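You operate a simulated robot arm through the tools that you are given. There is no shell and no other tool.

The job below is to be done with a simulated robot arm. You get a single attempt, and the scene is never put back.

TASK
Reject the drum's bearing, fit the puck with the pallet's number, switch CALL on and count down to 0.
Fine: the bearing goes in the red cup; slide the load counter to 0; the pallet stays.

The check looks at the end state, three seconds after you hand in, the way a careful person would. Anything else that was tipped, shoved, dropped, spilled or broken makes it a failure.

THE ROBOT
A 7-joint arm with a two-finger parallel gripper, fixed in place. Base frame: the origin is on the floor under the middle of its stand, x ahead of it, y to its left, z up; the work surface is at about z = 0.9. Units: m, degrees, N and s.
With the tool pointing down near the work surface it reaches from about 0.38 to 0.88 m from the base axis. Its first joint turns from -166.0 to 166.0 degrees. Payload 3.43 kg.
The tool frame sits at the grasp point between the pads (the TCP): z along the fingers, y along the line on which they close. The tips reach 0.034 m beyond it. Largest opening 0.128 m; finger width 0.024, thickness 0.012; the body of the gripper, 0.048 by 0.13 m, starts 0.096 m behind the TCP.
Orientation is told as [roll, pitch, yaw] about the base's x, y, z axes, in that order, counted from this pose: with the fingers straight down and closing along the base's y, the tool's x points along the base's -x, its y along +y and its z along -z.

THE INTERFACE
- The arm moves only by the tool nudge_tool. Its argument "motion" is a list of rows, each a list of 7 numbers: the shift along the base's x, y, z in m, then the turn, a rotation vector about the base's x, y, z in degrees, then the gripper command, from -1 (fully open) to 1 (shut), values between in proportion. In form: [[tx, ty, tz, wx, wy, wz, jaw], ...]. A call has 1 to 20 rows; each row is the pose to reach, as a shift and turn from the pose commanded when the call began. Each row takes 0.2 s and may step no farther than 0.05 m and 8.6 degrees from the row before; otherwise, or with a gripper value out of range, the whole call is refused. A pose out of reach is approached as far as the arm can. The call stops where the force on the tool passes 90 N (or 10 N more than at its start, if that is more) or the arm is blocked; 0.2 s more then pass. Each finger travels about 0.153 m/s and halts on what it meets, pressing with about 29 N; the grip force reading is that of the motor and also rises with nothing between the fingers. The clock runs only during rows and for 0.2 s after the last one: add rows that repeat a pose to give the fingers time. It gives the time, the measured TCP pose, the force on the tool (base axes), the opening and the grip force at its end, in the units of the frame above (readings bear some noise), with the torque about the TCP (base axes, N m) and any sound that the robot's microphone picked up.
- Cameras (640 x 400 px; columns grow to the right, rows downward): "scene" is fixed at [0.2206, 0.4993, 1.4686]; the picture's right is [-0.45, -0.89, 0.00], its down [-0.65, 0.32, -0.69] and it looks along [0.62, -0.31, -0.73] (base axes); focal length 217 px, centre (320, 200). "wrist" rides on the gripper at [0.076, -0.011, -0.16] in the tool frame; the picture's right is [0.15, 0.99, 0.00], its down [-0.88, 0.13, -0.46] and it looks along [-0.45, 0.07, 0.89] (tool axes); focal length 234 px, centre (320, 200). There is no depth. A picture from a camera that has moved, and an enlarged one, comes with that camera's place and axes in the base frame and with its lens.
- get_image(camera): a new picture of that camera. It takes no simulated time.
- inspect(camera, box): a new picture of the part [left, top, right, bottom] of that camera's present view, enlarged. It takes no simulated time.
- sign_off(): hands the job in; it is judged then, once.

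Places have to be worked out from the pictures, the camera data and where the tool is seen. Open the gripper and draw the arm clear of the work before you hand the job in, unless the task says otherwise.

The tools are called by a JSON object that holds its "op" and its "data". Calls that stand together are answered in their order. nudge_tool: Moves the arm, as the interface text tells. Its arguments: {"type":"object","properties":{"motion":{"type":"array"}},"required":["motion"]} The other tools are called the same way: get_image (camera) takes a picture; inspect (camera, box) takes an enlarged picture of a part of a camera's view; sign_off () hands the job in.

At the start:

```text
t: 0.0
eef_pos: [0.4615, 0.103, 1.2738]
tool_rot: [0.1, 0.0, -0.1]
wrist_force: [1.1, -0.1, 0.4]
torque: [0.0, -0.01, 0.0]
grip_width: 0.1278
grasp_force: 0.0
```

scene: 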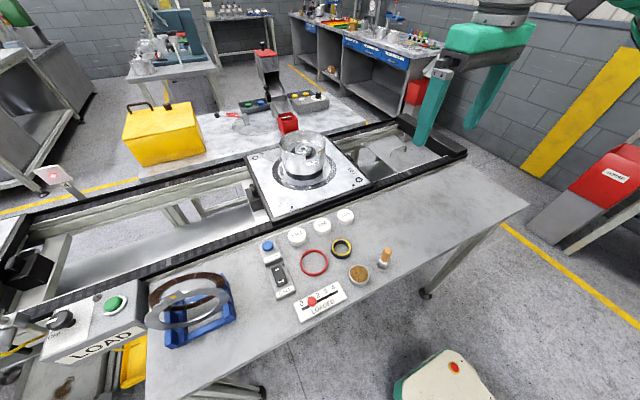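
wrist: 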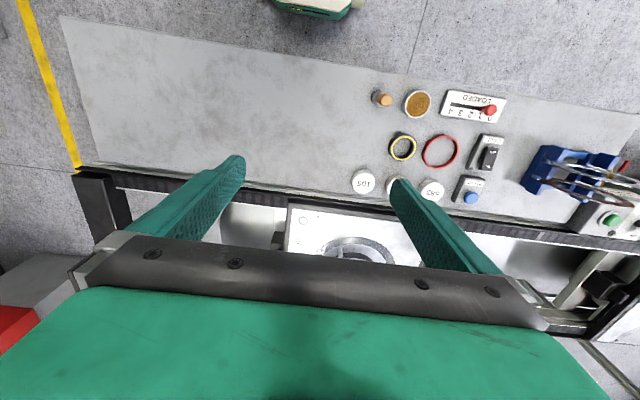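

I start by looking closer at the work area in both cameras to identify the drum, bearing, pucks, switch and counter.

{"op": "inspect", "data": {"camera": "scene", "box": [230, 110, 390, 210]}}

{"op": "inspect", "data": {"camera": "scene", "box": [240, 200, 420, 330]}}

{"op": "inspect", "data": {"camera": "wrist", "box": [340, 70, 540, 210]}}

{"op": "inspect", "data": {"camera": "scene", "box": [0, 240, 260, 400]}}

```text
4.00 times, centred on (310, 160) of scene
camera zoom: at [0.2206, 0.4993, 1.4686], right [-0.45, -0.89, 0.0], down [-0.65, 0.32, -0.69], along [0.62, -0.31, -0.73], focal length 869 px, centre (360, 360)
```

zoom: 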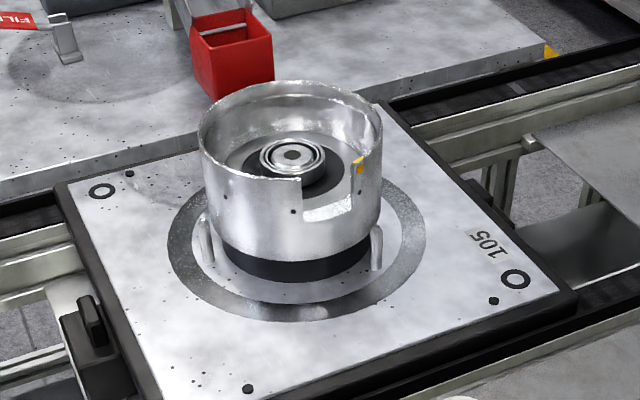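

```text
3.08 times, centred on (330, 265) of scene
camera zoom: at [0.2206, 0.4993, 1.4686], right [-0.45, -0.89, 0.0], down [-0.65, 0.32, -0.69], along [0.62, -0.31, -0.73], focal length 668 px, centre (289, 0)
```

zoom: 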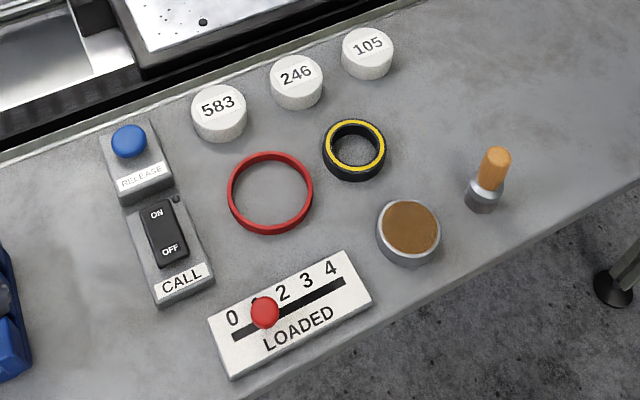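

```text
2.86 times, centred on (440, 140) of wrist
camera zoom: at [0.384, 0.0909, 1.4343], right [-0.15, 0.99, 0.0], down [0.88, 0.13, 0.46], along [0.45, 0.07, -0.89], focal length 669 px, centre (-23, 371)
```

zoom: 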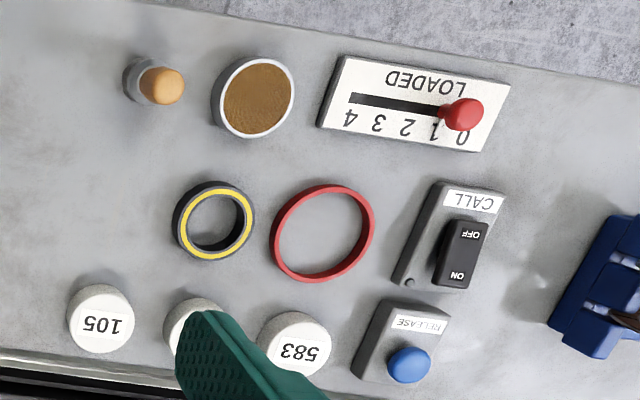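

```text
2.46 times, centred on (130, 320) of scene
camera zoom: at [0.2206, 0.4993, 1.4686], right [-0.45, -0.89, 0.0], down [-0.65, 0.32, -0.69], along [0.62, -0.31, -0.73], focal length 535 px, centre (788, -95)
```

zoom: 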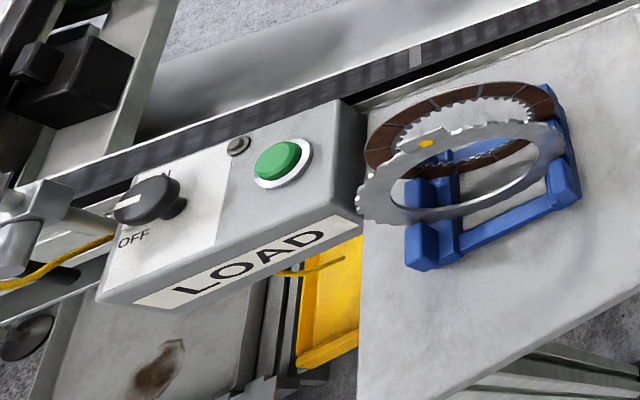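

The pallet carries number 105, and there are pucks 583, 246 and 105. I look closer for the red cup, and at details of the drum and the surroundings.

{"op": "inspect", "data": {"camera": "scene", "box": [270, 120, 340, 164]}}

{"op": "inspect", "data": {"camera": "scene", "box": [220, 80, 340, 155]}}

{"op": "inspect", "data": {"camera": "scene", "box": [520, 100, 640, 240]}}

{"op": "inspect", "data": {"camera": "scene", "box": [340, 0, 520, 200]}}

{"op": "inspect", "data": {"camera": "scene", "box": [0, 60, 250, 240]}}

{"op": "inspect", "data": {"camera": "scene", "box": [330, 200, 410, 290]}}

```text
9.09 times, centred on (305, 142) of scene
camera zoom: at [0.2206, 0.4993, 1.4686], right [-0.45, -0.89, 0.0], down [-0.65, 0.32, -0.69], along [0.62, -0.31, -0.73], focal length 1975 px, centre (456, 727)
```

zoom: 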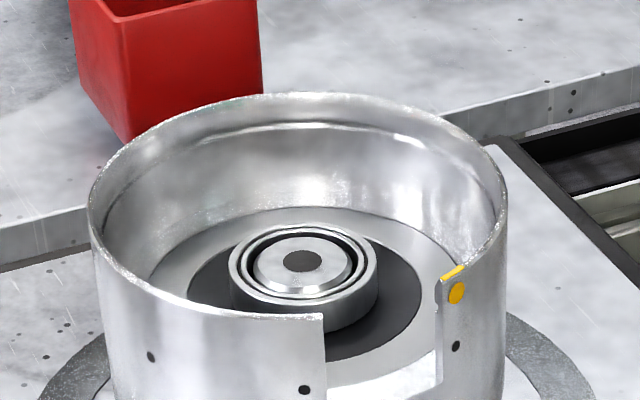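

```text
5.33 times, centred on (280, 118) of scene
camera zoom: at [0.2206, 0.4993, 1.4686], right [-0.45, -0.89, 0.0], down [-0.65, 0.32, -0.69], along [0.62, -0.31, -0.73], focal length 1159 px, centre (533, 640)
```

zoom: 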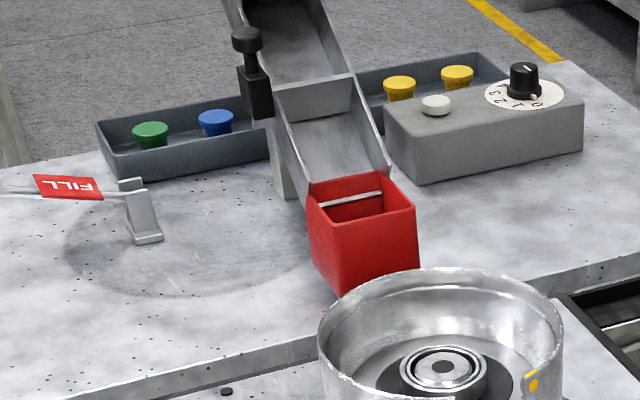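

```text
2.86 times, centred on (580, 170) of scene
camera zoom: at [0.2206, 0.4993, 1.4686], right [-0.45, -0.89, 0.0], down [-0.65, 0.32, -0.69], along [0.62, -0.31, -0.73], focal length 621 px, centre (-423, 286)
```

zoom: 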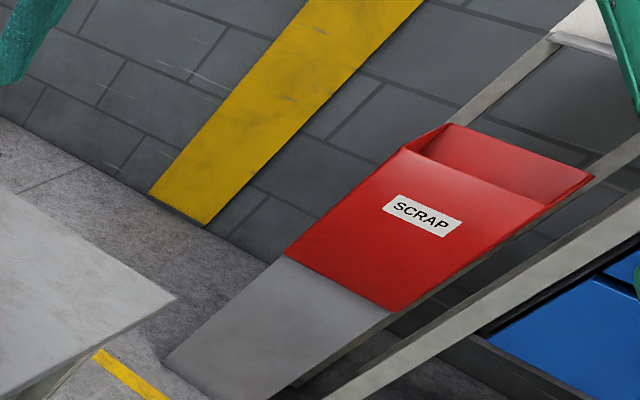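

```text
2.00 times, centred on (430, 100) of scene
camera zoom: at [0.2206, 0.4993, 1.4686], right [-0.45, -0.89, 0.0], down [-0.65, 0.32, -0.69], along [0.62, -0.31, -0.73], focal length 434 px, centre (100, 400)
```

zoom: 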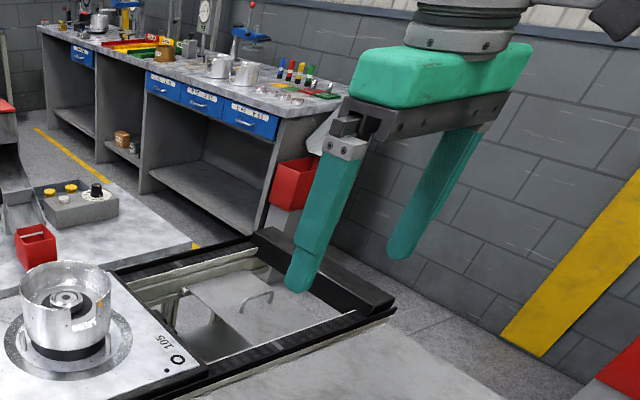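

```text
2.22 times, centred on (125, 150) of scene
camera zoom: at [0.2206, 0.4993, 1.4686], right [-0.45, -0.89, 0.0], down [-0.65, 0.32, -0.69], along [0.62, -0.31, -0.73], focal length 483 px, centre (753, 311)
```

zoom: 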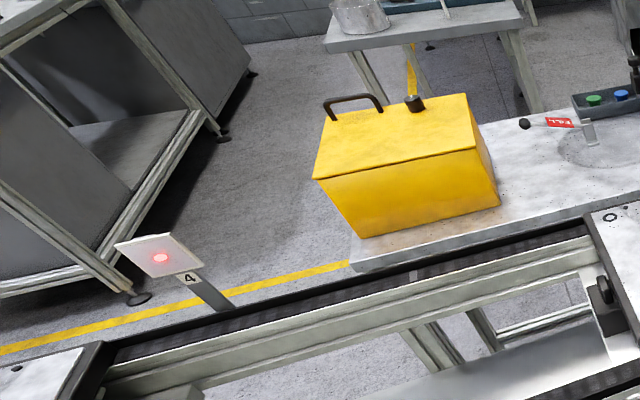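

```text
4.44 times, centred on (370, 245) of scene
camera zoom: at [0.2206, 0.4993, 1.4686], right [-0.45, -0.89, 0.0], down [-0.65, 0.32, -0.69], along [0.62, -0.31, -0.73], focal length 966 px, centre (98, 0)
```

zoom: 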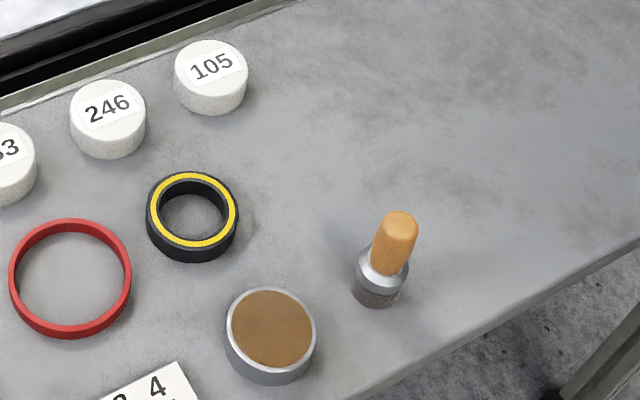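

The near table holds all the controls; two candidates for "red cup" exist (a red ring/tray on the near table, and a red box on the far table), so I move the wrist camera over the near table at a safe height to see better.

{"op": "nudge_tool", "data": {"motion": [[0.01, 0.04, -0.02, 0, 0, 0, -1], [0.02, 0.08, -0.04, 0, 0, 0, -1], [0.03, 0.12, -0.06, 0, 0, 0, -1], [0.04, 0.16, -0.08, 0, 0, 0, -1], [0.05, 0.2, -0.1, 0, 0, 0, -1], [0.06, 0.23, -0.12, 0, 0, 0, -1], [0.06, 0.23, -0.12, 0, 0, 0, -1]]}}

```text
t: 1.6
eef_pos: [0.5216, 0.3321, 1.1531]
tool_rot: [0.0, 0.1, 0.0]
wrist_force: [0.3, 0.0, 0.5]
torque: [0.01, -0.01, -0.04]
grip_width: 0.128
grasp_force: 0.0
```

The arm is above the near table now; I take the wrist picture and a fresh scene picture.

{"op": "get_image", "data": {"camera": "wrist"}}

{"op": "get_image", "data": {"camera": "scene"}}

```text
taken
camera wrist: at [0.4445, 0.3212, 1.3129], right [-0.15, 0.99, 0.0], down [0.88, 0.13, 0.46], along [0.45, 0.07, -0.89], focal length 234 px, centre (320, 200)
```

wrist: 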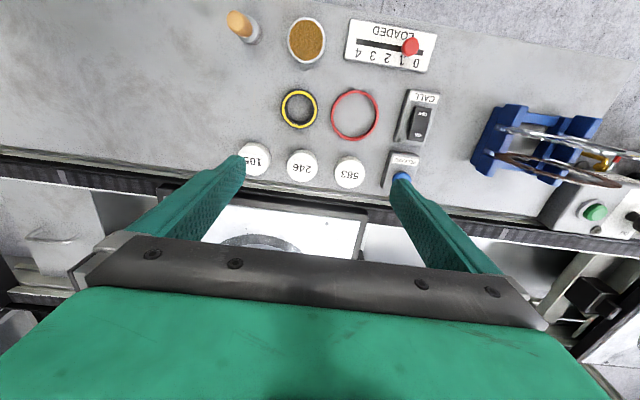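

```text
taken
```

scene: 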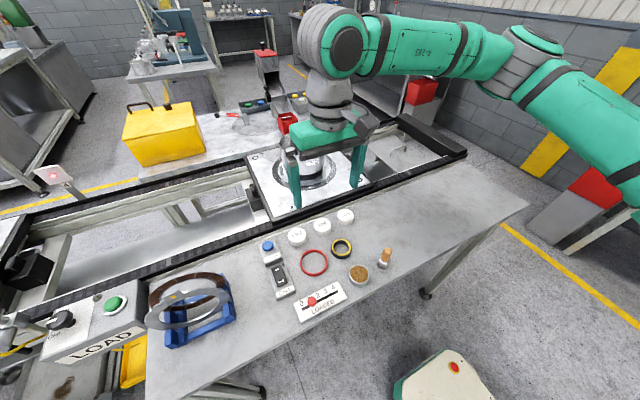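

I zoom in on the ring objects, the slider and the switch from this closer viewpoint.

{"op": "inspect", "data": {"camera": "wrist", "box": [260, 70, 400, 160]}}

{"op": "inspect", "data": {"camera": "wrist", "box": [330, 10, 450, 85]}}

{"op": "inspect", "data": {"camera": "wrist", "box": [360, 80, 460, 200]}}

{"op": "inspect", "data": {"camera": "wrist", "box": [220, 0, 340, 80]}}

```text
4.44 times, centred on (330, 115) of wrist
camera zoom: at [0.4445, 0.3212, 1.3129], right [-0.15, 0.99, 0.0], down [0.88, 0.13, 0.46], along [0.45, 0.07, -0.89], focal length 1041 px, centre (276, 578)
```

zoom: 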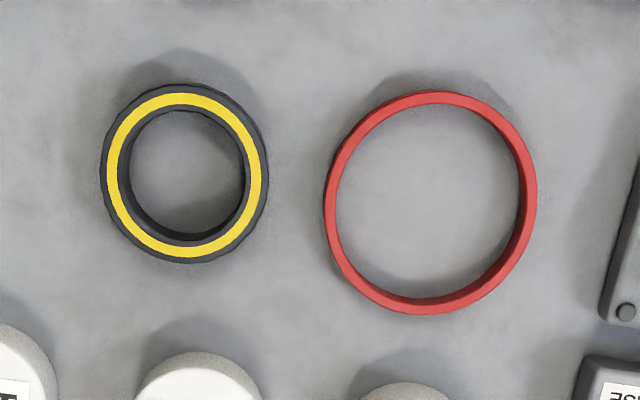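

```text
5.33 times, centred on (390, 48) of wrist
camera zoom: at [0.4445, 0.3212, 1.3129], right [-0.15, 0.99, 0.0], down [0.88, 0.13, 0.46], along [0.45, 0.07, -0.89], focal length 1249 px, centre (-53, 1013)
```

zoom: 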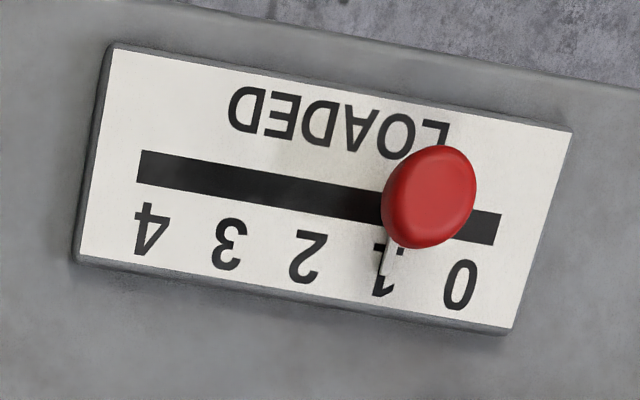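

```text
3.33 times, centred on (410, 140) of wrist
camera zoom: at [0.4445, 0.3212, 1.3129], right [-0.15, 0.99, 0.0], down [0.88, 0.13, 0.46], along [0.45, 0.07, -0.89], focal length 781 px, centre (20, 400)
```

zoom: 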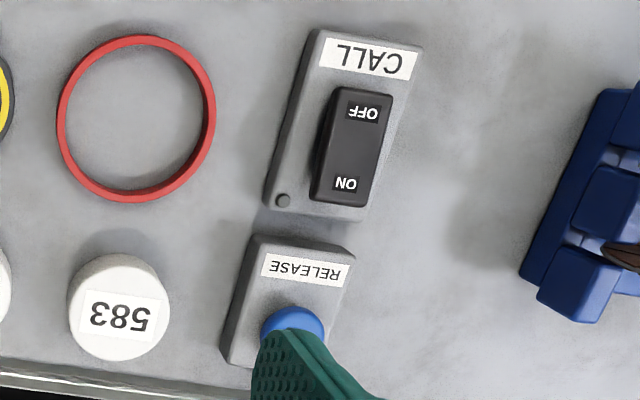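

```text
5.00 times, centred on (280, 40) of wrist
camera zoom: at [0.4445, 0.3212, 1.3129], right [-0.15, 0.99, 0.0], down [0.88, 0.13, 0.46], along [0.45, 0.07, -0.89], focal length 1171 px, centre (520, 1000)
```

zoom: 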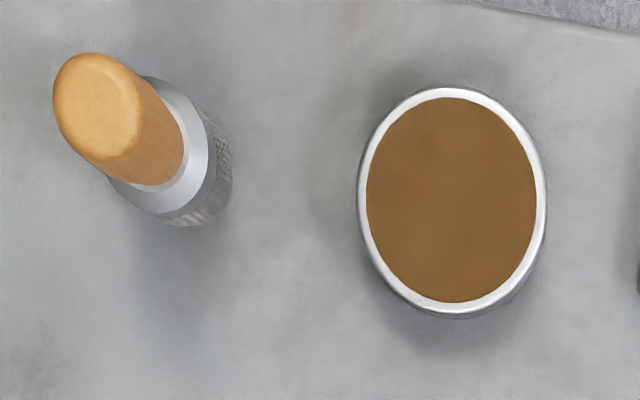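

The red ring is only a thin open ring (no cup), so the red box beyond the drum may well be the cup. I move over the drum at height to view it and learn how far the arm reaches.

{"op": "nudge_tool", "data": {"motion": [[0.04, -0.01, 0.015, 0, 0, 0, -1], [0.08, -0.025, 0.03, 0, 0, 0, -1], [0.12, -0.04, 0.045, 0, 0, 0, -1], [0.16, -0.05, 0.055, 0, 0, 0, -1], [0.2, -0.065, 0.065, 0, 0, 0, -1], [0.24, -0.08, 0.07, 0, 0, 0, -1], [0.28, -0.088, 0.07, 0, 0, 0, -1], [0.28, -0.088, 0.07, 0, 0, 0, -1]]}}

{"op": "get_image", "data": {"camera": "wrist"}}

{"op": "get_image", "data": {"camera": "scene"}}

```text
t: 3.4
eef_pos: [0.7997, 0.2419, 1.225]
tool_rot: [-0.1, 0.1, 0.1]
wrist_force: [-0.3, 0.3, 1.4]
torque: [0.01, 0.03, 0.01]
grip_width: 0.1283
grasp_force: 0.1
```

```text
taken
camera wrist: at [0.7233, 0.2317, 1.3868], right [-0.15, 0.99, 0.0], down [0.88, 0.13, 0.46], along [0.45, 0.07, -0.89], focal length 234 px, centre (320, 200)
```

wrist: 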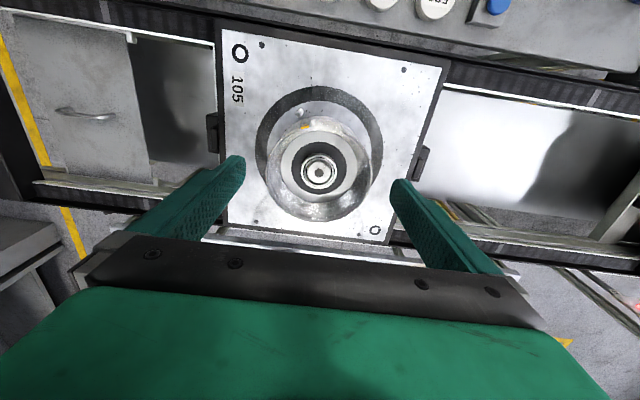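

```text
taken
```

scene: 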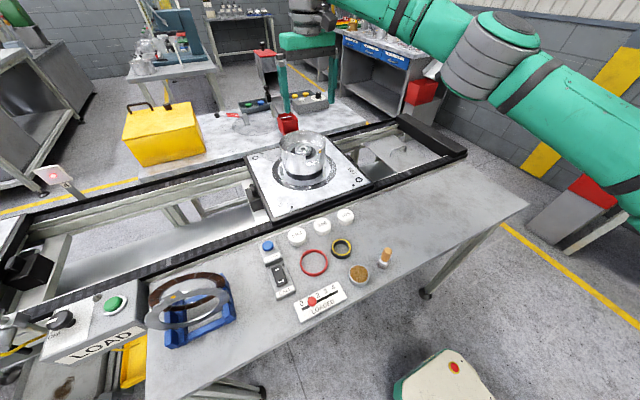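

The wrist view shows the drum nearly centred below; I zoom in on drum and bearing.

{"op": "inspect", "data": {"camera": "wrist", "box": [240, 90, 400, 230]}}

{"op": "inspect", "data": {"camera": "wrist", "box": [285, 140, 355, 205]}}

```text
2.86 times, centred on (320, 160) of wrist
camera zoom: at [0.7233, 0.2317, 1.3868], right [-0.15, 0.99, 0.0], down [0.88, 0.13, 0.46], along [0.45, 0.07, -0.89], focal length 669 px, centre (320, 314)
```

zoom: 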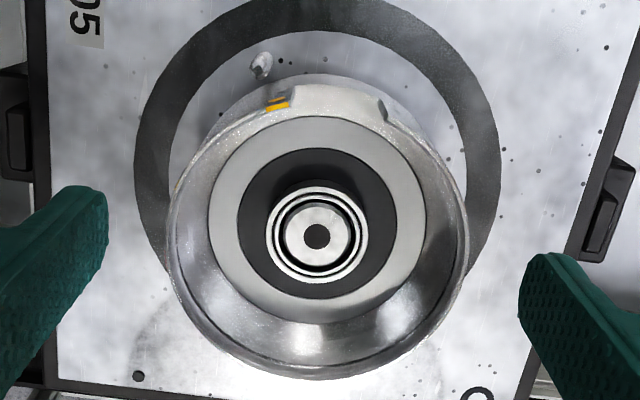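

```text
6.15 times, centred on (320, 172) of wrist
camera zoom: at [0.7233, 0.2317, 1.3868], right [-0.15, 0.99, 0.0], down [0.88, 0.13, 0.46], along [0.45, 0.07, -0.89], focal length 1441 px, centre (320, 369)
```

zoom: 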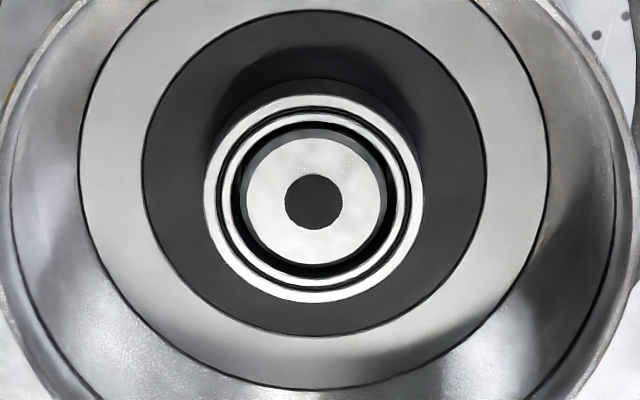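

The bearing (about 60 mm OD, top at z≈1.01) sits at about (0.86, 0.25). Before touching anything I probe whether a tilted tool can get out to the red cup at about (1.20, 0.19), staying high.

{"op": "nudge_tool", "data": {"motion": [[0.02, -0.003, 0.01, 0, -8, 0, -1], [0.05, -0.006, 0.02, 0, -16, 0, -1], [0.08, -0.01, 0.03, 0, -24, 0, -1], [0.11, -0.014, 0.04, 0, -32, 0, -1], [0.13, -0.017, 0.045, 0, -40, 0, -1], [0.15, -0.02, 0.045, 0, -48, 0, -1], [0.15, -0.02, 0.045, 0, -48, 0, -1]]}}

{"op": "get_image", "data": {"camera": "wrist"}}

{"op": "get_image", "data": {"camera": "scene"}}

```text
t: 5.0
eef_pos: [0.9514, 0.2224, 1.269]
tool_rot: [0.0, -48.1, -0.1]
wrist_force: [0.1, 0.3, -0.3]
torque: [-0.03, 0.0, -0.02]
grip_width: 0.1281
grasp_force: 0.1
```

```text
taken
camera wrist: at [0.7806, 0.2118, 1.3192], right [-0.1, 0.99, -0.11], down [0.25, 0.13, 0.96], along [0.96, 0.07, -0.26], focal length 234 px, centre (320, 200)
```

wrist: 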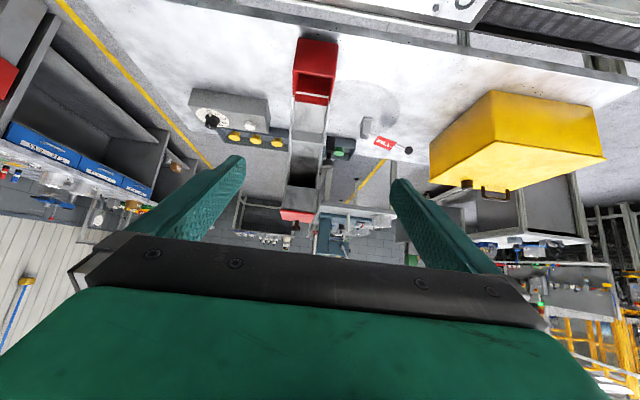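

```text
taken
```

scene: 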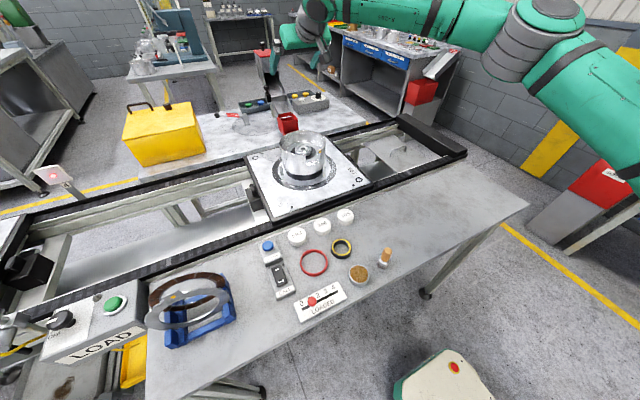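

The arm reaches well out with a tilted tool, and the red cup under the chute is clearly visible. I zoom in on the cup.

{"op": "inspect", "data": {"camera": "wrist", "box": [260, 20, 380, 120]}}

{"op": "inspect", "data": {"camera": "wrist", "box": [180, 20, 420, 220]}}

{"op": "inspect", "data": {"camera": "scene", "box": [265, 90, 335, 140]}}

```text
4.00 times, centred on (320, 70) of wrist
camera zoom: at [0.7806, 0.2118, 1.3192], right [-0.1, 0.99, -0.11], down [0.25, 0.13, 0.96], along [0.96, 0.07, -0.26], focal length 937 px, centre (320, 720)
```

zoom: 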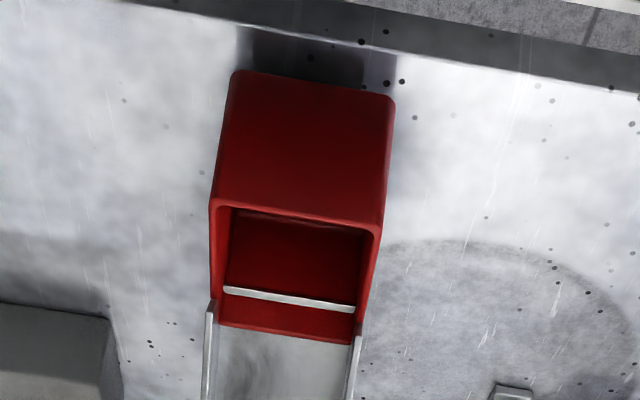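

```text
2.00 times, centred on (300, 120) of wrist
camera zoom: at [0.7806, 0.2118, 1.3192], right [-0.1, 0.99, -0.11], down [0.25, 0.13, 0.96], along [0.96, 0.07, -0.26], focal length 468 px, centre (360, 360)
```

zoom: 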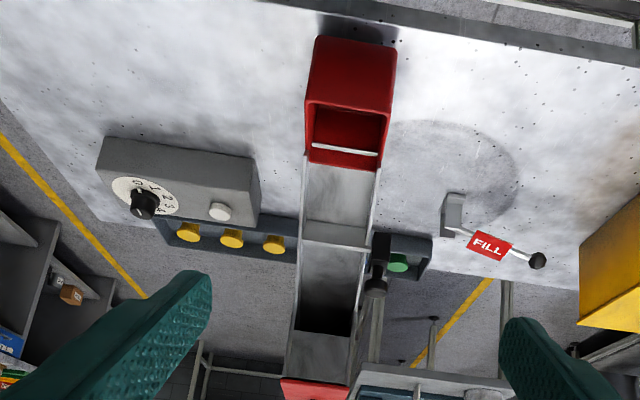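

```text
8.00 times, centred on (300, 115) of scene
camera zoom: at [0.2206, 0.4993, 1.4686], right [-0.45, -0.89, 0.0], down [-0.65, 0.32, -0.69], along [0.62, -0.31, -0.73], focal length 1738 px, centre (480, 880)
```

zoom: 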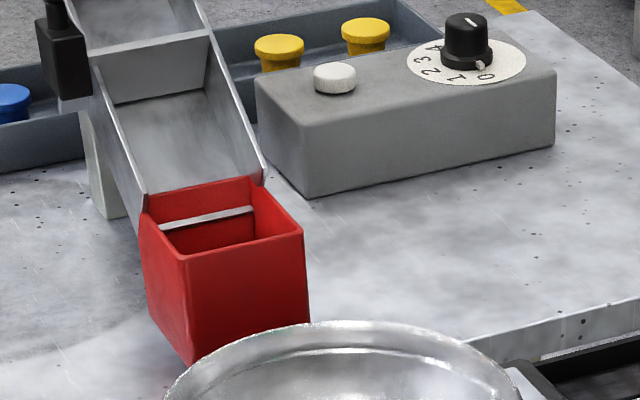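

The cup's rim is at about x 1.15–1.23, y 0.155–0.235, z≈0.98, wide enough for the bearing. I test whether the arm actually reaches a release pose over it, staying about 10 cm above the rim with an empty gripper.

{"op": "nudge_tool", "data": {"motion": [[0.03, -0.004, -0.02, 0, -3, 0, -0.3], [0.06, -0.008, -0.04, 0, -6, 0, -0.3], [0.09, -0.012, -0.06, 0, -9, 0, -0.3], [0.12, -0.016, -0.08, 0, -12, 0, -0.3], [0.15, -0.019, -0.1, 0, -12, 0, -0.3], [0.18, -0.022, -0.12, 0, -12, 0, -0.3], [0.21, -0.025, -0.14, 0, -12, 0, -0.3], [0.21, -0.025, -0.14, 0, -12, 0, -0.3]]}}

{"op": "get_image", "data": {"camera": "wrist"}}

{"op": "get_image", "data": {"camera": "scene"}}

```text
t: 6.8
eef_pos: [1.0779, 0.1813, 1.1401]
tool_rot: [-0.2, -60.1, 0.1]
wrist_force: [-1.6, 1.2, 0.5]
torque: [-0.11, 0.0, -0.09]
grip_width: 0.0832
grasp_force: 0.1
out of reach, approached as far as the arm can: row 5, 6, 7, 8
```

```text
taken
camera wrist: at [0.9016, 0.1703, 1.1535], right [-0.07, 0.99, -0.13], down [0.04, 0.13, 0.99], along [1.0, 0.06, -0.05], focal length 234 px, centre (320, 200)
```

wrist: 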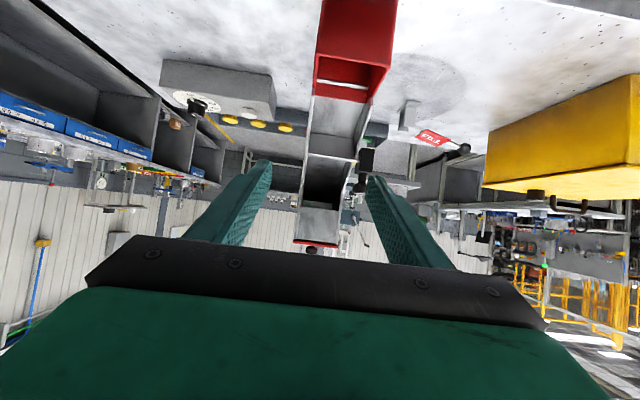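

```text
taken
```

scene: 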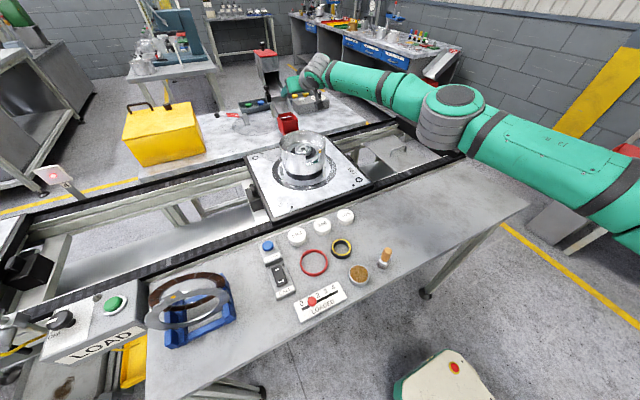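

At this tilt the arm stops at about 1.09 m radius, short of the cup at about 1.18–1.2 m. I look at the arm's shape to judge whether it is truly stretched out.

{"op": "inspect", "data": {"camera": "scene", "box": [260, 30, 500, 180]}}

{"op": "inspect", "data": {"camera": "scene", "box": [400, 60, 640, 260]}}

```text
2.67 times, centred on (380, 105) of scene
camera zoom: at [0.2206, 0.4993, 1.4686], right [-0.45, -0.89, 0.0], down [-0.65, 0.32, -0.69], along [0.62, -0.31, -0.73], focal length 579 px, centre (160, 453)
```

zoom: 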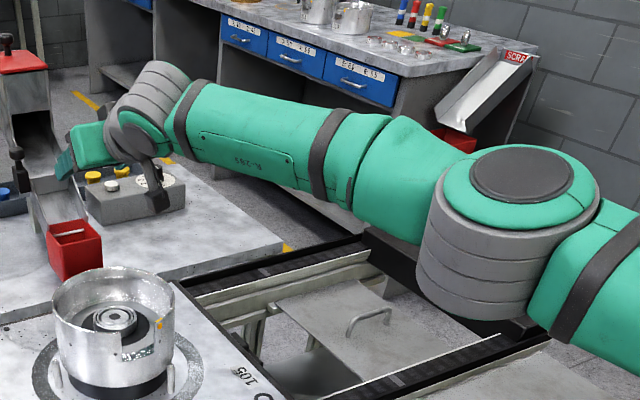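

```text
2.00 times, centred on (520, 160) of scene
camera zoom: at [0.2206, 0.4993, 1.4686], right [-0.45, -0.89, 0.0], down [-0.65, 0.32, -0.69], along [0.62, -0.31, -0.73], focal length 434 px, centre (-80, 280)
```

zoom: 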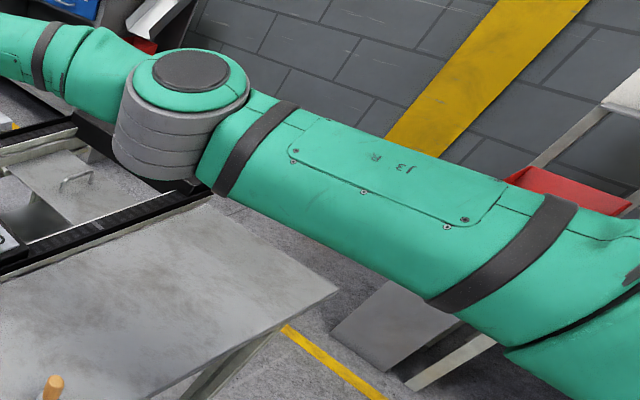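

The arm is essentially fully stretched (shoulder about z 1.28, reach about 1.1 m), so the red box on the far table is truly out of reach. I draw back and look around with the wrist camera for another red cup.

{"op": "nudge_tool", "data": {"motion": [[-0.045, 0, 0.015, 0, 7.5, 0, -0.3], [-0.09, 0, 0.03, 0, 15, 0, -0.3], [-0.135, 0, 0.045, 0, 22.5, 0, -0.3], [-0.18, 0, 0.06, 0, 30, 0, -0.3], [-0.225, 0, 0.075, 0, 37.5, 0, -0.3], [-0.27, 0, 0.09, 0, 45, 0, -0.3], [-0.315, 0, 0.105, 0, 52.5, 0, -0.3], [-0.36, 0, 0.12, 0, 60, 0, -0.3]]}}

```text
t: 8.6
eef_pos: [0.7153, 0.1835, 1.2565]
tool_rot: [0.0, 0.1, 0.0]
wrist_force: [0.4, -0.7, 0.0]
torque: [0.01, 0.02, 0.03]
grip_width: 0.0831
grasp_force: 0.0
```

I move back towards the middle with the tool tilted outward, to then sweep the camera round to the robot's right side.

{"op": "nudge_tool", "data": {"motion": [[-0.036, -0.03, 0.007, 0, -7, 0, -0.3], [-0.072, -0.06, 0.014, 0, -14, 0, -0.3], [-0.108, -0.09, 0.021, 0, -21, 0, -0.3], [-0.144, -0.12, 0.028, 0, -28, 0, -0.3], [-0.18, -0.15, 0.035, 0, -34, 0, -0.3], [-0.215, -0.18, 0.045, 0, -40, 0, -0.3], [-0.215, -0.18, 0.045, 0, -40, 0, -0.3]]}}

{"op": "get_image", "data": {"camera": "wrist"}}

```text
t: 10.2
eef_pos: [0.5006, 0.0074, 1.3022]
tool_rot: [-0.1, -40.1, 0.0]
wrist_force: [0.0, -0.3, 0.6]
torque: [0.04, 0.02, -0.01]
grip_width: 0.0832
grasp_force: 0.1
```

```text
taken
camera wrist: at [0.3395, -0.0037, 1.3768], right [-0.11, 0.99, -0.09], down [0.38, 0.13, 0.92], along [0.92, 0.07, -0.39], focal length 234 px, centre (320, 200)
```

wrist: 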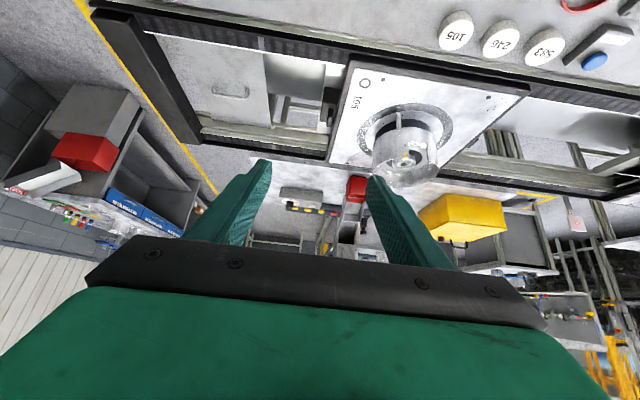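

I sweep the arm around its base by about 44° to the right, keeping height, to see the right-hand side.

{"op": "nudge_tool", "data": {"motion": [[-0.0023, -0.0479, 0, 0, 0, -5.5, -0.3], [-0.0092, -0.0954, 0, 0, 0, -11, -0.3], [-0.0206, -0.142, 0, 0, 0, -16.5, -0.3], [-0.0364, -0.1873, 0, 0, 0, -22, -0.3], [-0.0565, -0.2309, 0, 0, 0, -27.5, -0.3], [-0.0807, -0.2723, 0, 0, 0, -33, -0.3], [-0.1087, -0.3113, 0, 0, 0, -38.5, -0.3], [-0.1404, -0.3474, 0, 0, 0, -44, -0.3]]}}

{"op": "get_image", "data": {"camera": "wrist"}}

{"op": "get_image", "data": {"camera": "scene"}}

```text
t: 12.0
eef_pos: [0.3632, -0.3428, 1.3015]
tool_rot: [0.0, -40.0, -44.2]
wrist_force: [0.6, 0.6, -0.2]
torque: [-0.01, 0.06, 0.0]
grip_width: 0.0834
grasp_force: 0.1
```

```text
taken
camera wrist: at [0.2396, -0.24, 1.3756], right [0.61, 0.79, -0.09], down [0.36, -0.17, 0.92], along [0.71, -0.59, -0.39], focal length 234 px, centre (320, 200)
```

wrist: 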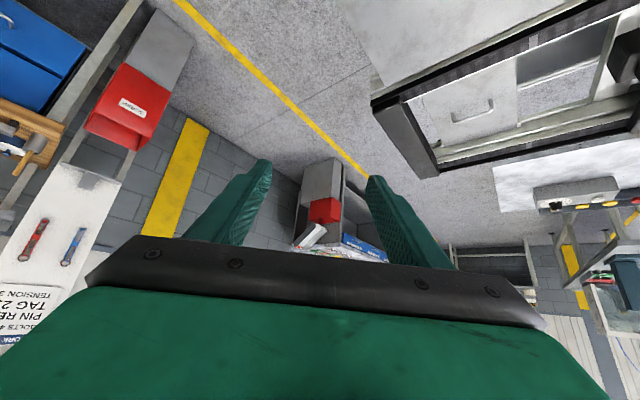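

```text
taken
```

scene: 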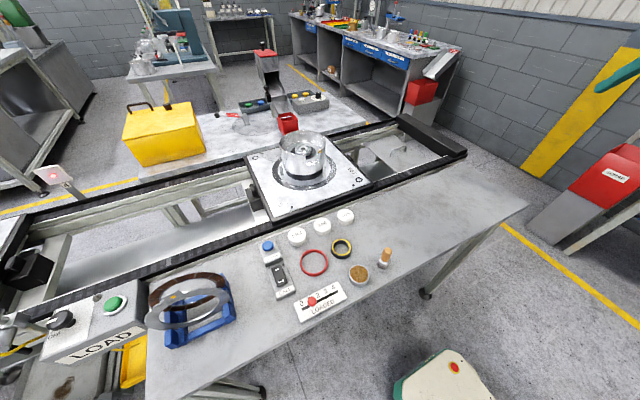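

There is a poster with text on the wall at the robot's right; I zoom on it and on the SCRAP bin.

{"op": "inspect", "data": {"camera": "wrist", "box": [0, 160, 130, 350]}}

{"op": "inspect", "data": {"camera": "wrist", "box": [0, 0, 220, 170]}}

{"op": "inspect", "data": {"camera": "wrist", "box": [270, 140, 400, 260]}}

```text
2.11 times, centred on (65, 255) of wrist
camera zoom: at [0.2396, -0.24, 1.3756], right [0.61, 0.79, -0.09], down [0.36, -0.17, 0.92], along [0.71, -0.59, -0.39], focal length 493 px, centre (857, 84)
```

zoom: 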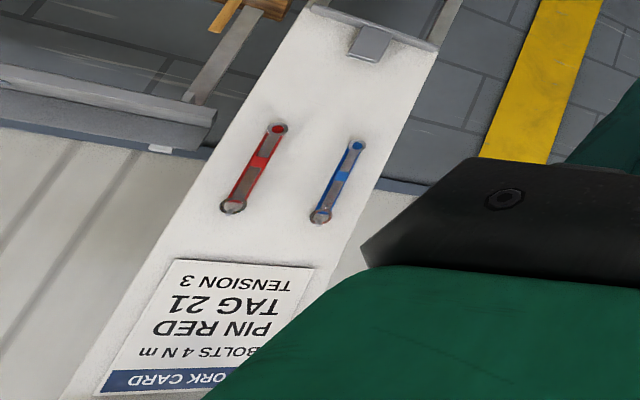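

```text
2.35 times, centred on (110, 85) of wrist
camera zoom: at [0.2396, -0.24, 1.3756], right [0.61, 0.79, -0.09], down [0.36, -0.17, 0.92], along [0.71, -0.59, -0.39], focal length 551 px, centre (814, 471)
```

zoom: 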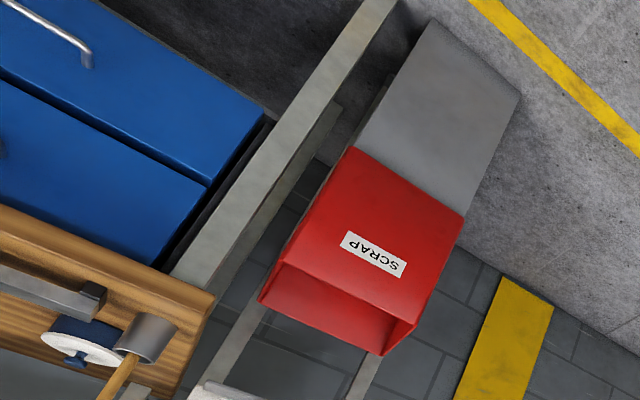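

```text
3.33 times, centred on (335, 200) of wrist
camera zoom: at [0.2396, -0.24, 1.3756], right [0.61, 0.79, -0.09], down [0.36, -0.17, 0.92], along [0.71, -0.59, -0.39], focal length 781 px, centre (270, 200)
```

zoom: 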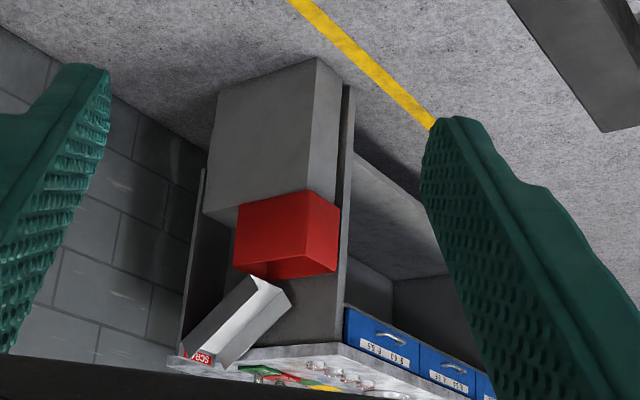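

The neighbouring bench belongs to another station. I continue the sweep further right to look behind the robot.

{"op": "nudge_tool", "data": {"motion": [[-0.035, -0.032, 0, 0, 0, -5.5, -0.3], [-0.073, -0.061, 0, 0, 0, -11, -0.3], [-0.113, -0.087, 0, 0, 0, -16.5, -0.3], [-0.156, -0.11, 0, 0, 0, -22, -0.3], [-0.2, -0.129, 0, 0, 0, -27.5, -0.3], [-0.246, -0.143, 0, 0, 0, -33, -0.3], [-0.294, -0.152, 0, 0, 0, -38.5, -0.3], [-0.341, -0.157, 0, 0, 0, -44, -0.3]]}}

{"op": "get_image", "data": {"camera": "wrist"}}

```text
t: 13.8
eef_pos: [0.0204, -0.4987, 1.301]
tool_rot: [0.0, -40.0, -87.9]
wrist_force: [0.1, 0.5, -0.1]
torque: [0.01, 0.07, -0.06]
grip_width: 0.0832
grasp_force: 0.1
```

```text
taken
camera wrist: at [0.0024, -0.338, 1.3747], right [0.98, 0.15, -0.09], down [0.14, -0.38, 0.92], along [0.1, -0.91, -0.39], focal length 234 px, centre (320, 200)
```

wrist: 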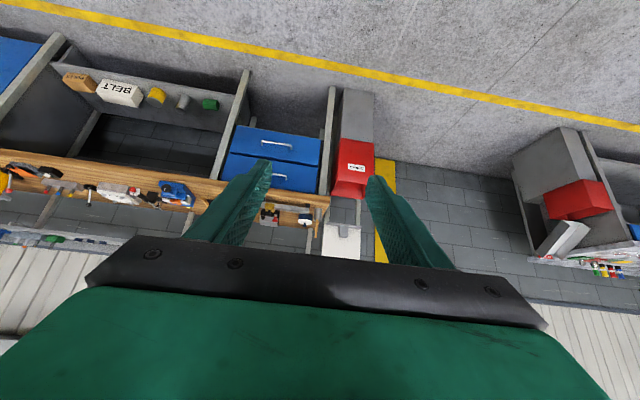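

Nothing but other stations there. The only red receptacle within reach is the red ring on the near table; I sweep back to examine it closely.

{"op": "nudge_tool", "data": {"motion": [[0.0478, 0.004, 0, 0, 0, 5.5, -0.3], [0.095, 0.0125, 0, 0, 0, 11, -0.3], [0.1412, 0.0255, 0, 0, 0, 16.5, -0.3], [0.1859, 0.0429, 0, 0, 0, 22, -0.3], [0.2287, 0.0645, 0, 0, 0, 27.5, -0.3], [0.2693, 0.0901, 0, 0, 0, 33, -0.3], [0.3072, 0.1195, 0, 0, 0, 38.5, -0.3], [0.3422, 0.1524, 0, 0, 0, 44, -0.3], [0.3738, 0.1884, 0, 0, 0, 49.5, -0.3], [0.4018, 0.2274, 0, 0, 0, 55, -0.3], [0.426, 0.2688, 0, 0, 0, 60.5, -0.3], [0.4461, 0.3124, 0, 0, 0, 66, -0.3], [0.4619, 0.3577, 0, 0, 0, 71.5, -0.3], [0.4733, 0.4043, 0, 0, 0, 77, -0.3], [0.4802, 0.4518, 0, 0, 0, 82.5, -0.3], [0.4825, 0.4997, 0, 0, 0, 88, -0.3], [0.4802, 0.5476, 0, 0, 0, 93.5, -0.3], [0.4733, 0.5951, 0, 0, 0, 99, -0.3], [0.462, 0.642, 0, 0, 0, 104.5, -0.3], [0.445, 0.688, 0, 0, 0, 110, -0.3]]}}

{"op": "get_image", "data": {"camera": "wrist"}}

```text
t: 18.0
eef_pos: [0.4651, 0.1873, 1.297]
tool_rot: [0.0, -40.0, 22.0]
wrist_force: [0.0, 0.2, -1.1]
torque: [0.02, -0.03, 0.05]
grip_width: 0.0833
grasp_force: 0.0
```

```text
taken
camera wrist: at [0.3199, 0.1165, 1.3722], right [-0.47, 0.88, -0.09], down [0.3, 0.26, 0.92], along [0.83, 0.41, -0.39], focal length 234 px, centre (320, 200)
```

wrist: 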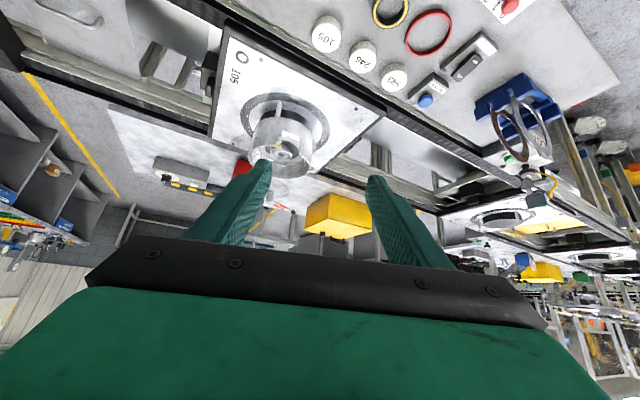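

I check the left end of the line in this view for any red cup near the reachable zone.

{"op": "inspect", "data": {"camera": "wrist", "box": [440, 0, 640, 125]}}

{"op": "inspect", "data": {"camera": "wrist", "box": [420, 120, 640, 280]}}

```text
3.20 times, centred on (540, 62) of wrist
camera zoom: at [0.3199, 0.1165, 1.3722], right [-0.47, 0.88, -0.09], down [0.3, 0.26, 0.92], along [0.83, 0.41, -0.39], focal length 749 px, centre (-384, 640)
```

zoom: 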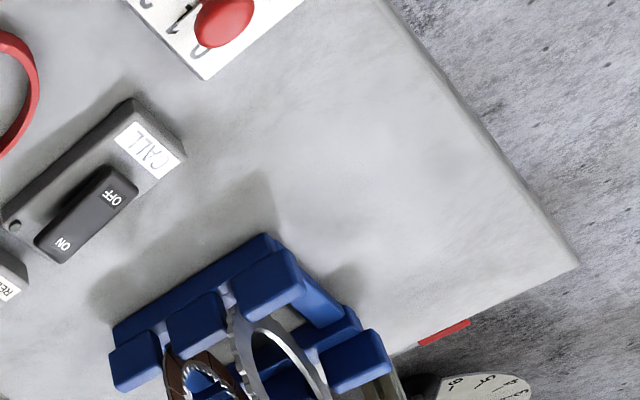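

```text
2.50 times, centred on (530, 200) of wrist
camera zoom: at [0.3199, 0.1165, 1.3722], right [-0.47, 0.88, -0.09], down [0.3, 0.26, 0.92], along [0.83, 0.41, -0.39], focal length 585 px, centre (-205, 200)
```

zoom: 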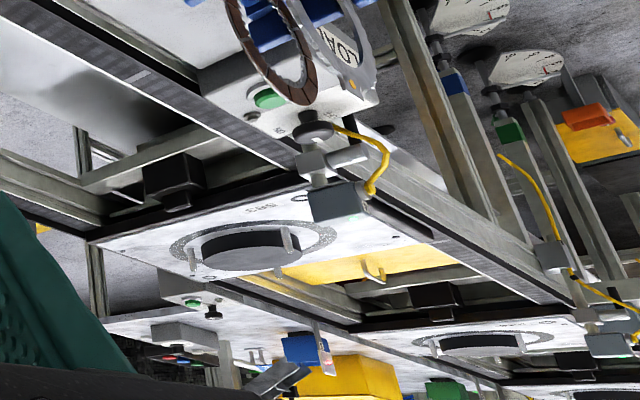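

A small red strip shows at the left end of the near table, around (0.42, 0.81). I zoom in there from the scene camera.

{"op": "inspect", "data": {"camera": "scene", "box": [90, 320, 220, 400]}}

{"op": "inspect", "data": {"camera": "wrist", "box": [540, 80, 640, 150]}}

```text
4.92 times, centred on (155, 360) of scene
camera zoom: at [0.2206, 0.4993, 1.4686], right [-0.45, -0.89, 0.0], down [-0.65, 0.32, -0.69], along [0.62, -0.31, -0.73], focal length 1070 px, centre (1132, -588)
```

zoom: 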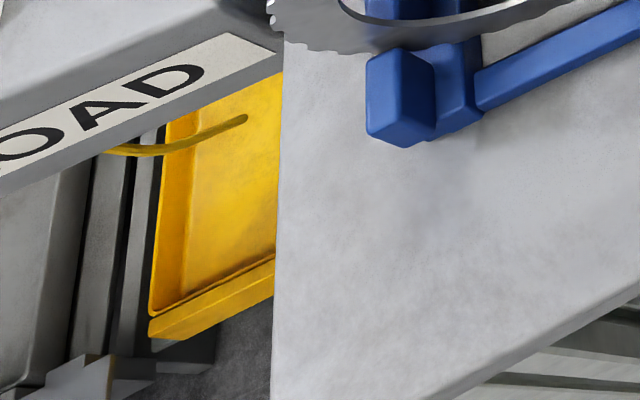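

```text
5.71 times, centred on (590, 115) of wrist
camera zoom: at [0.3199, 0.1165, 1.3722], right [-0.47, 0.88, -0.09], down [0.3, 0.26, 0.92], along [0.83, 0.41, -0.39], focal length 1338 px, centre (-1223, 686)
```

zoom: 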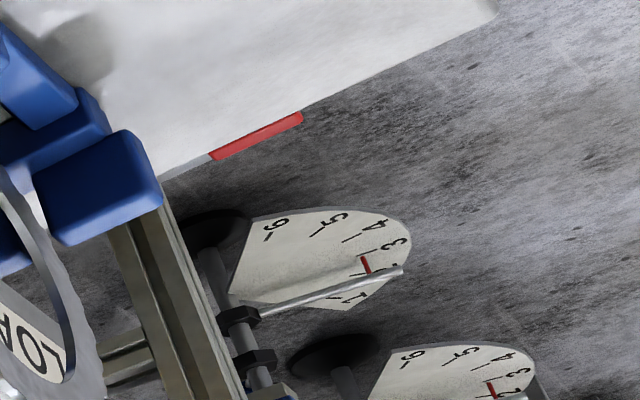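

Something red hangs at the left end of the table, hidden from the scene camera. I swing the arm left at height to look at it.

{"op": "nudge_tool", "data": {"motion": [[-0.0216, 0.0436, 0, 0, 0, 5.5, -0.3], [-0.0458, 0.085, 0, 0, 0, 11, -0.3], [-0.0738, 0.124, 0, 0, 0, 16.5, -0.3], [-0.1054, 0.16, 0, 0, 0, 22, -0.3], [-0.1404, 0.1929, 0, 0, 0, 27.5, -0.3], [-0.1783, 0.2223, 0, 0, 0, 33, -0.3], [-0.1783, 0.2223, 0, 0, 0, 33, -0.3]]}}

{"op": "get_image", "data": {"camera": "wrist"}}

```text
t: 19.6
eef_pos: [0.2893, 0.4117, 1.297]
tool_rot: [2.8, -39.4, 53.0]
wrist_force: [0.1, -0.2, -0.3]
torque: [0.01, 0.02, 0.03]
grip_width: 0.0831
grasp_force: 0.1
```

```text
taken
camera wrist: at [0.2079, 0.2729, 1.3721], right [-0.88, 0.48, -0.06], down [0.15, 0.38, 0.92], along [0.46, 0.79, -0.4], focal length 234 px, centre (320, 200)
```

wrist: 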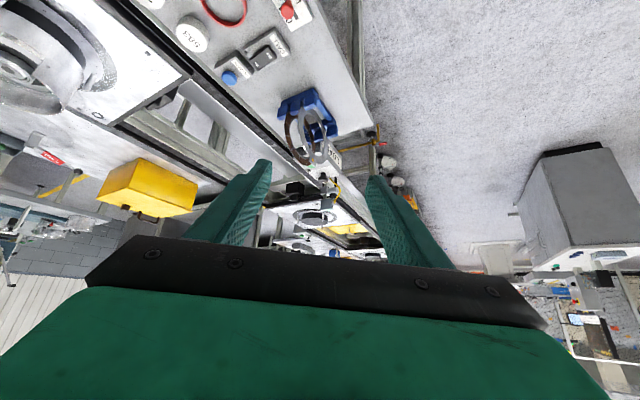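

I zoom in on the table's left end, where yellow, white and red objects show past the edge.

{"op": "inspect", "data": {"camera": "wrist", "box": [300, 100, 440, 220]}}

{"op": "inspect", "data": {"camera": "wrist", "box": [345, 115, 395, 150]}}

```text
3.33 times, centred on (370, 160) of wrist
camera zoom: at [0.2079, 0.2729, 1.3721], right [-0.88, 0.48, -0.06], down [0.15, 0.38, 0.92], along [0.46, 0.79, -0.4], focal length 781 px, centre (153, 333)
```

zoom: 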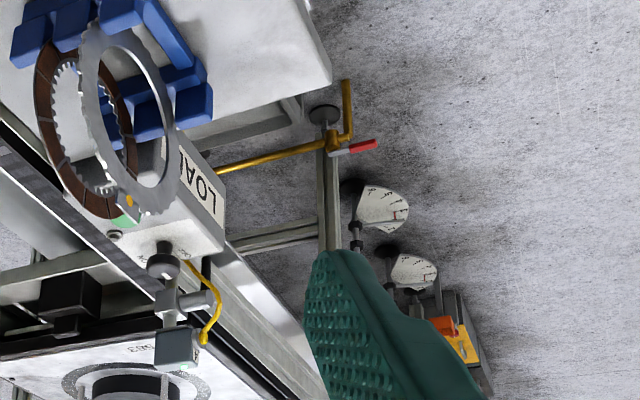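

```text
11.43 times, centred on (370, 132) of wrist
camera zoom: at [0.2079, 0.2729, 1.3721], right [-0.88, 0.48, -0.06], down [0.15, 0.38, 0.92], along [0.46, 0.79, -0.4], focal length 2676 px, centre (-251, 971)
```

zoom: 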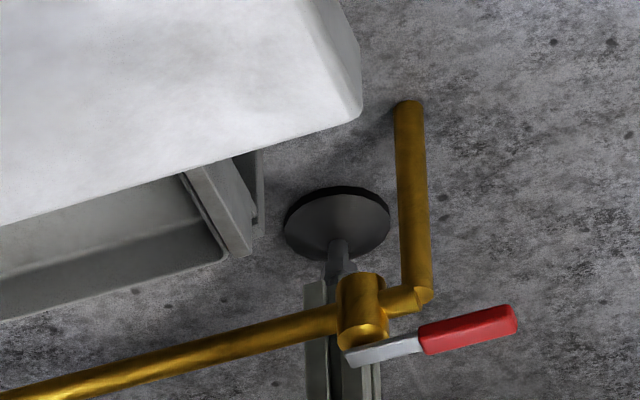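

That red piece is only a valve handle, so no other cup there. I go back over the near table for a close oblique look at the red ring.

{"op": "nudge_tool", "data": {"motion": [[0.02, -0.02, 0, 0, 0, -7.7, -0.3], [0.04, -0.04, -0.01, 0, 0, -15.4, -0.3], [0.06, -0.06, -0.02, 0, 0, -23.1, -0.3], [0.08, -0.08, -0.03, 0, 0, -30.8, -0.3], [0.1, -0.08, -0.04, 0, 0, -38.5, -0.3], [0.12, -0.07, -0.05, 0, 0, -46.2, -0.3], [0.14, -0.06, -0.06, 0, 0, -53.9, -0.3], [0.14, -0.06, -0.06, 0, 0, -53.9, -0.3]]}}

```text
t: 21.4
eef_pos: [0.4286, 0.352, 1.2297]
tool_rot: [0.8, -37.8, 0.4]
wrist_force: [-0.3, 0.5, 0.7]
torque: [-0.01, 0.0, -0.01]
grip_width: 0.0831
grasp_force: 0.2
```

I descend a bit, staying well above the parts, so the camera gets a close oblique view of the ring.

{"op": "nudge_tool", "data": {"motion": [[0, 0.01, -0.045, 0, 0, 0, -0.3], [0, 0.02, -0.09, 0, 0, 0, -0.3], [0, 0.03, -0.135, 0, 0, 0, -0.3], [0, 0.03, -0.16, 0, 0, 0, -0.3], [0, 0.03, -0.16, 0, 0, 0, -0.3]]}}

{"op": "get_image", "data": {"camera": "wrist"}}

{"op": "inspect", "data": {"camera": "wrist", "box": [220, 60, 400, 190]}}

```text
t: 22.6
eef_pos: [0.4272, 0.3834, 1.0795]
tool_rot: [-0.1, -40.1, 1.0]
wrist_force: [0.4, 0.5, -0.5]
torque: [0.01, -0.02, 0.0]
grip_width: 0.0831
grasp_force: 0.0
```

```text
taken
camera wrist: at [0.266, 0.3695, 1.1539], right [-0.13, 0.99, -0.09], down [0.38, 0.14, 0.92], along [0.92, 0.08, -0.39], focal length 234 px, centre (320, 200)
```

wrist: 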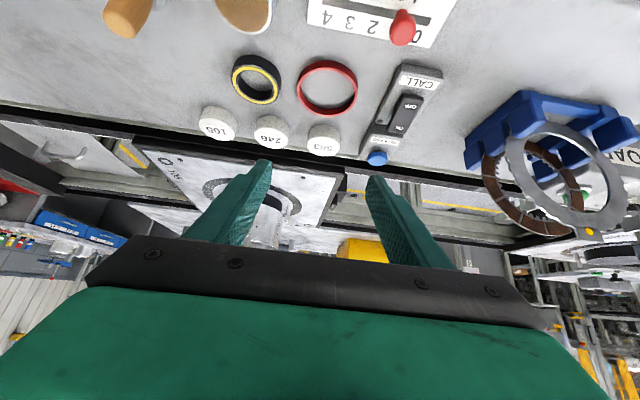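

```text
3.08 times, centred on (310, 125) of wrist
camera zoom: at [0.266, 0.3695, 1.1539], right [-0.13, 0.99, -0.09], down [0.38, 0.14, 0.92], along [0.92, 0.08, -0.39], focal length 720 px, centre (351, 431)
```

zoom: 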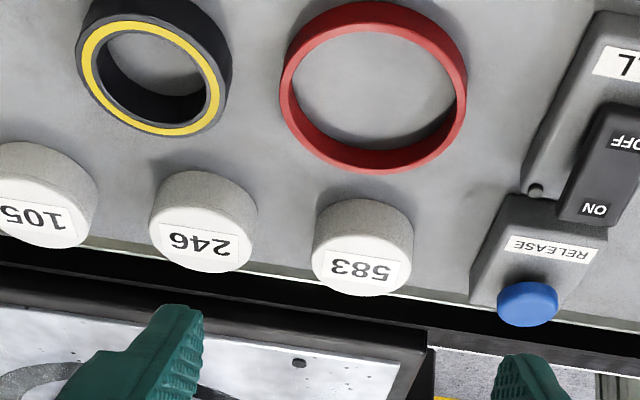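

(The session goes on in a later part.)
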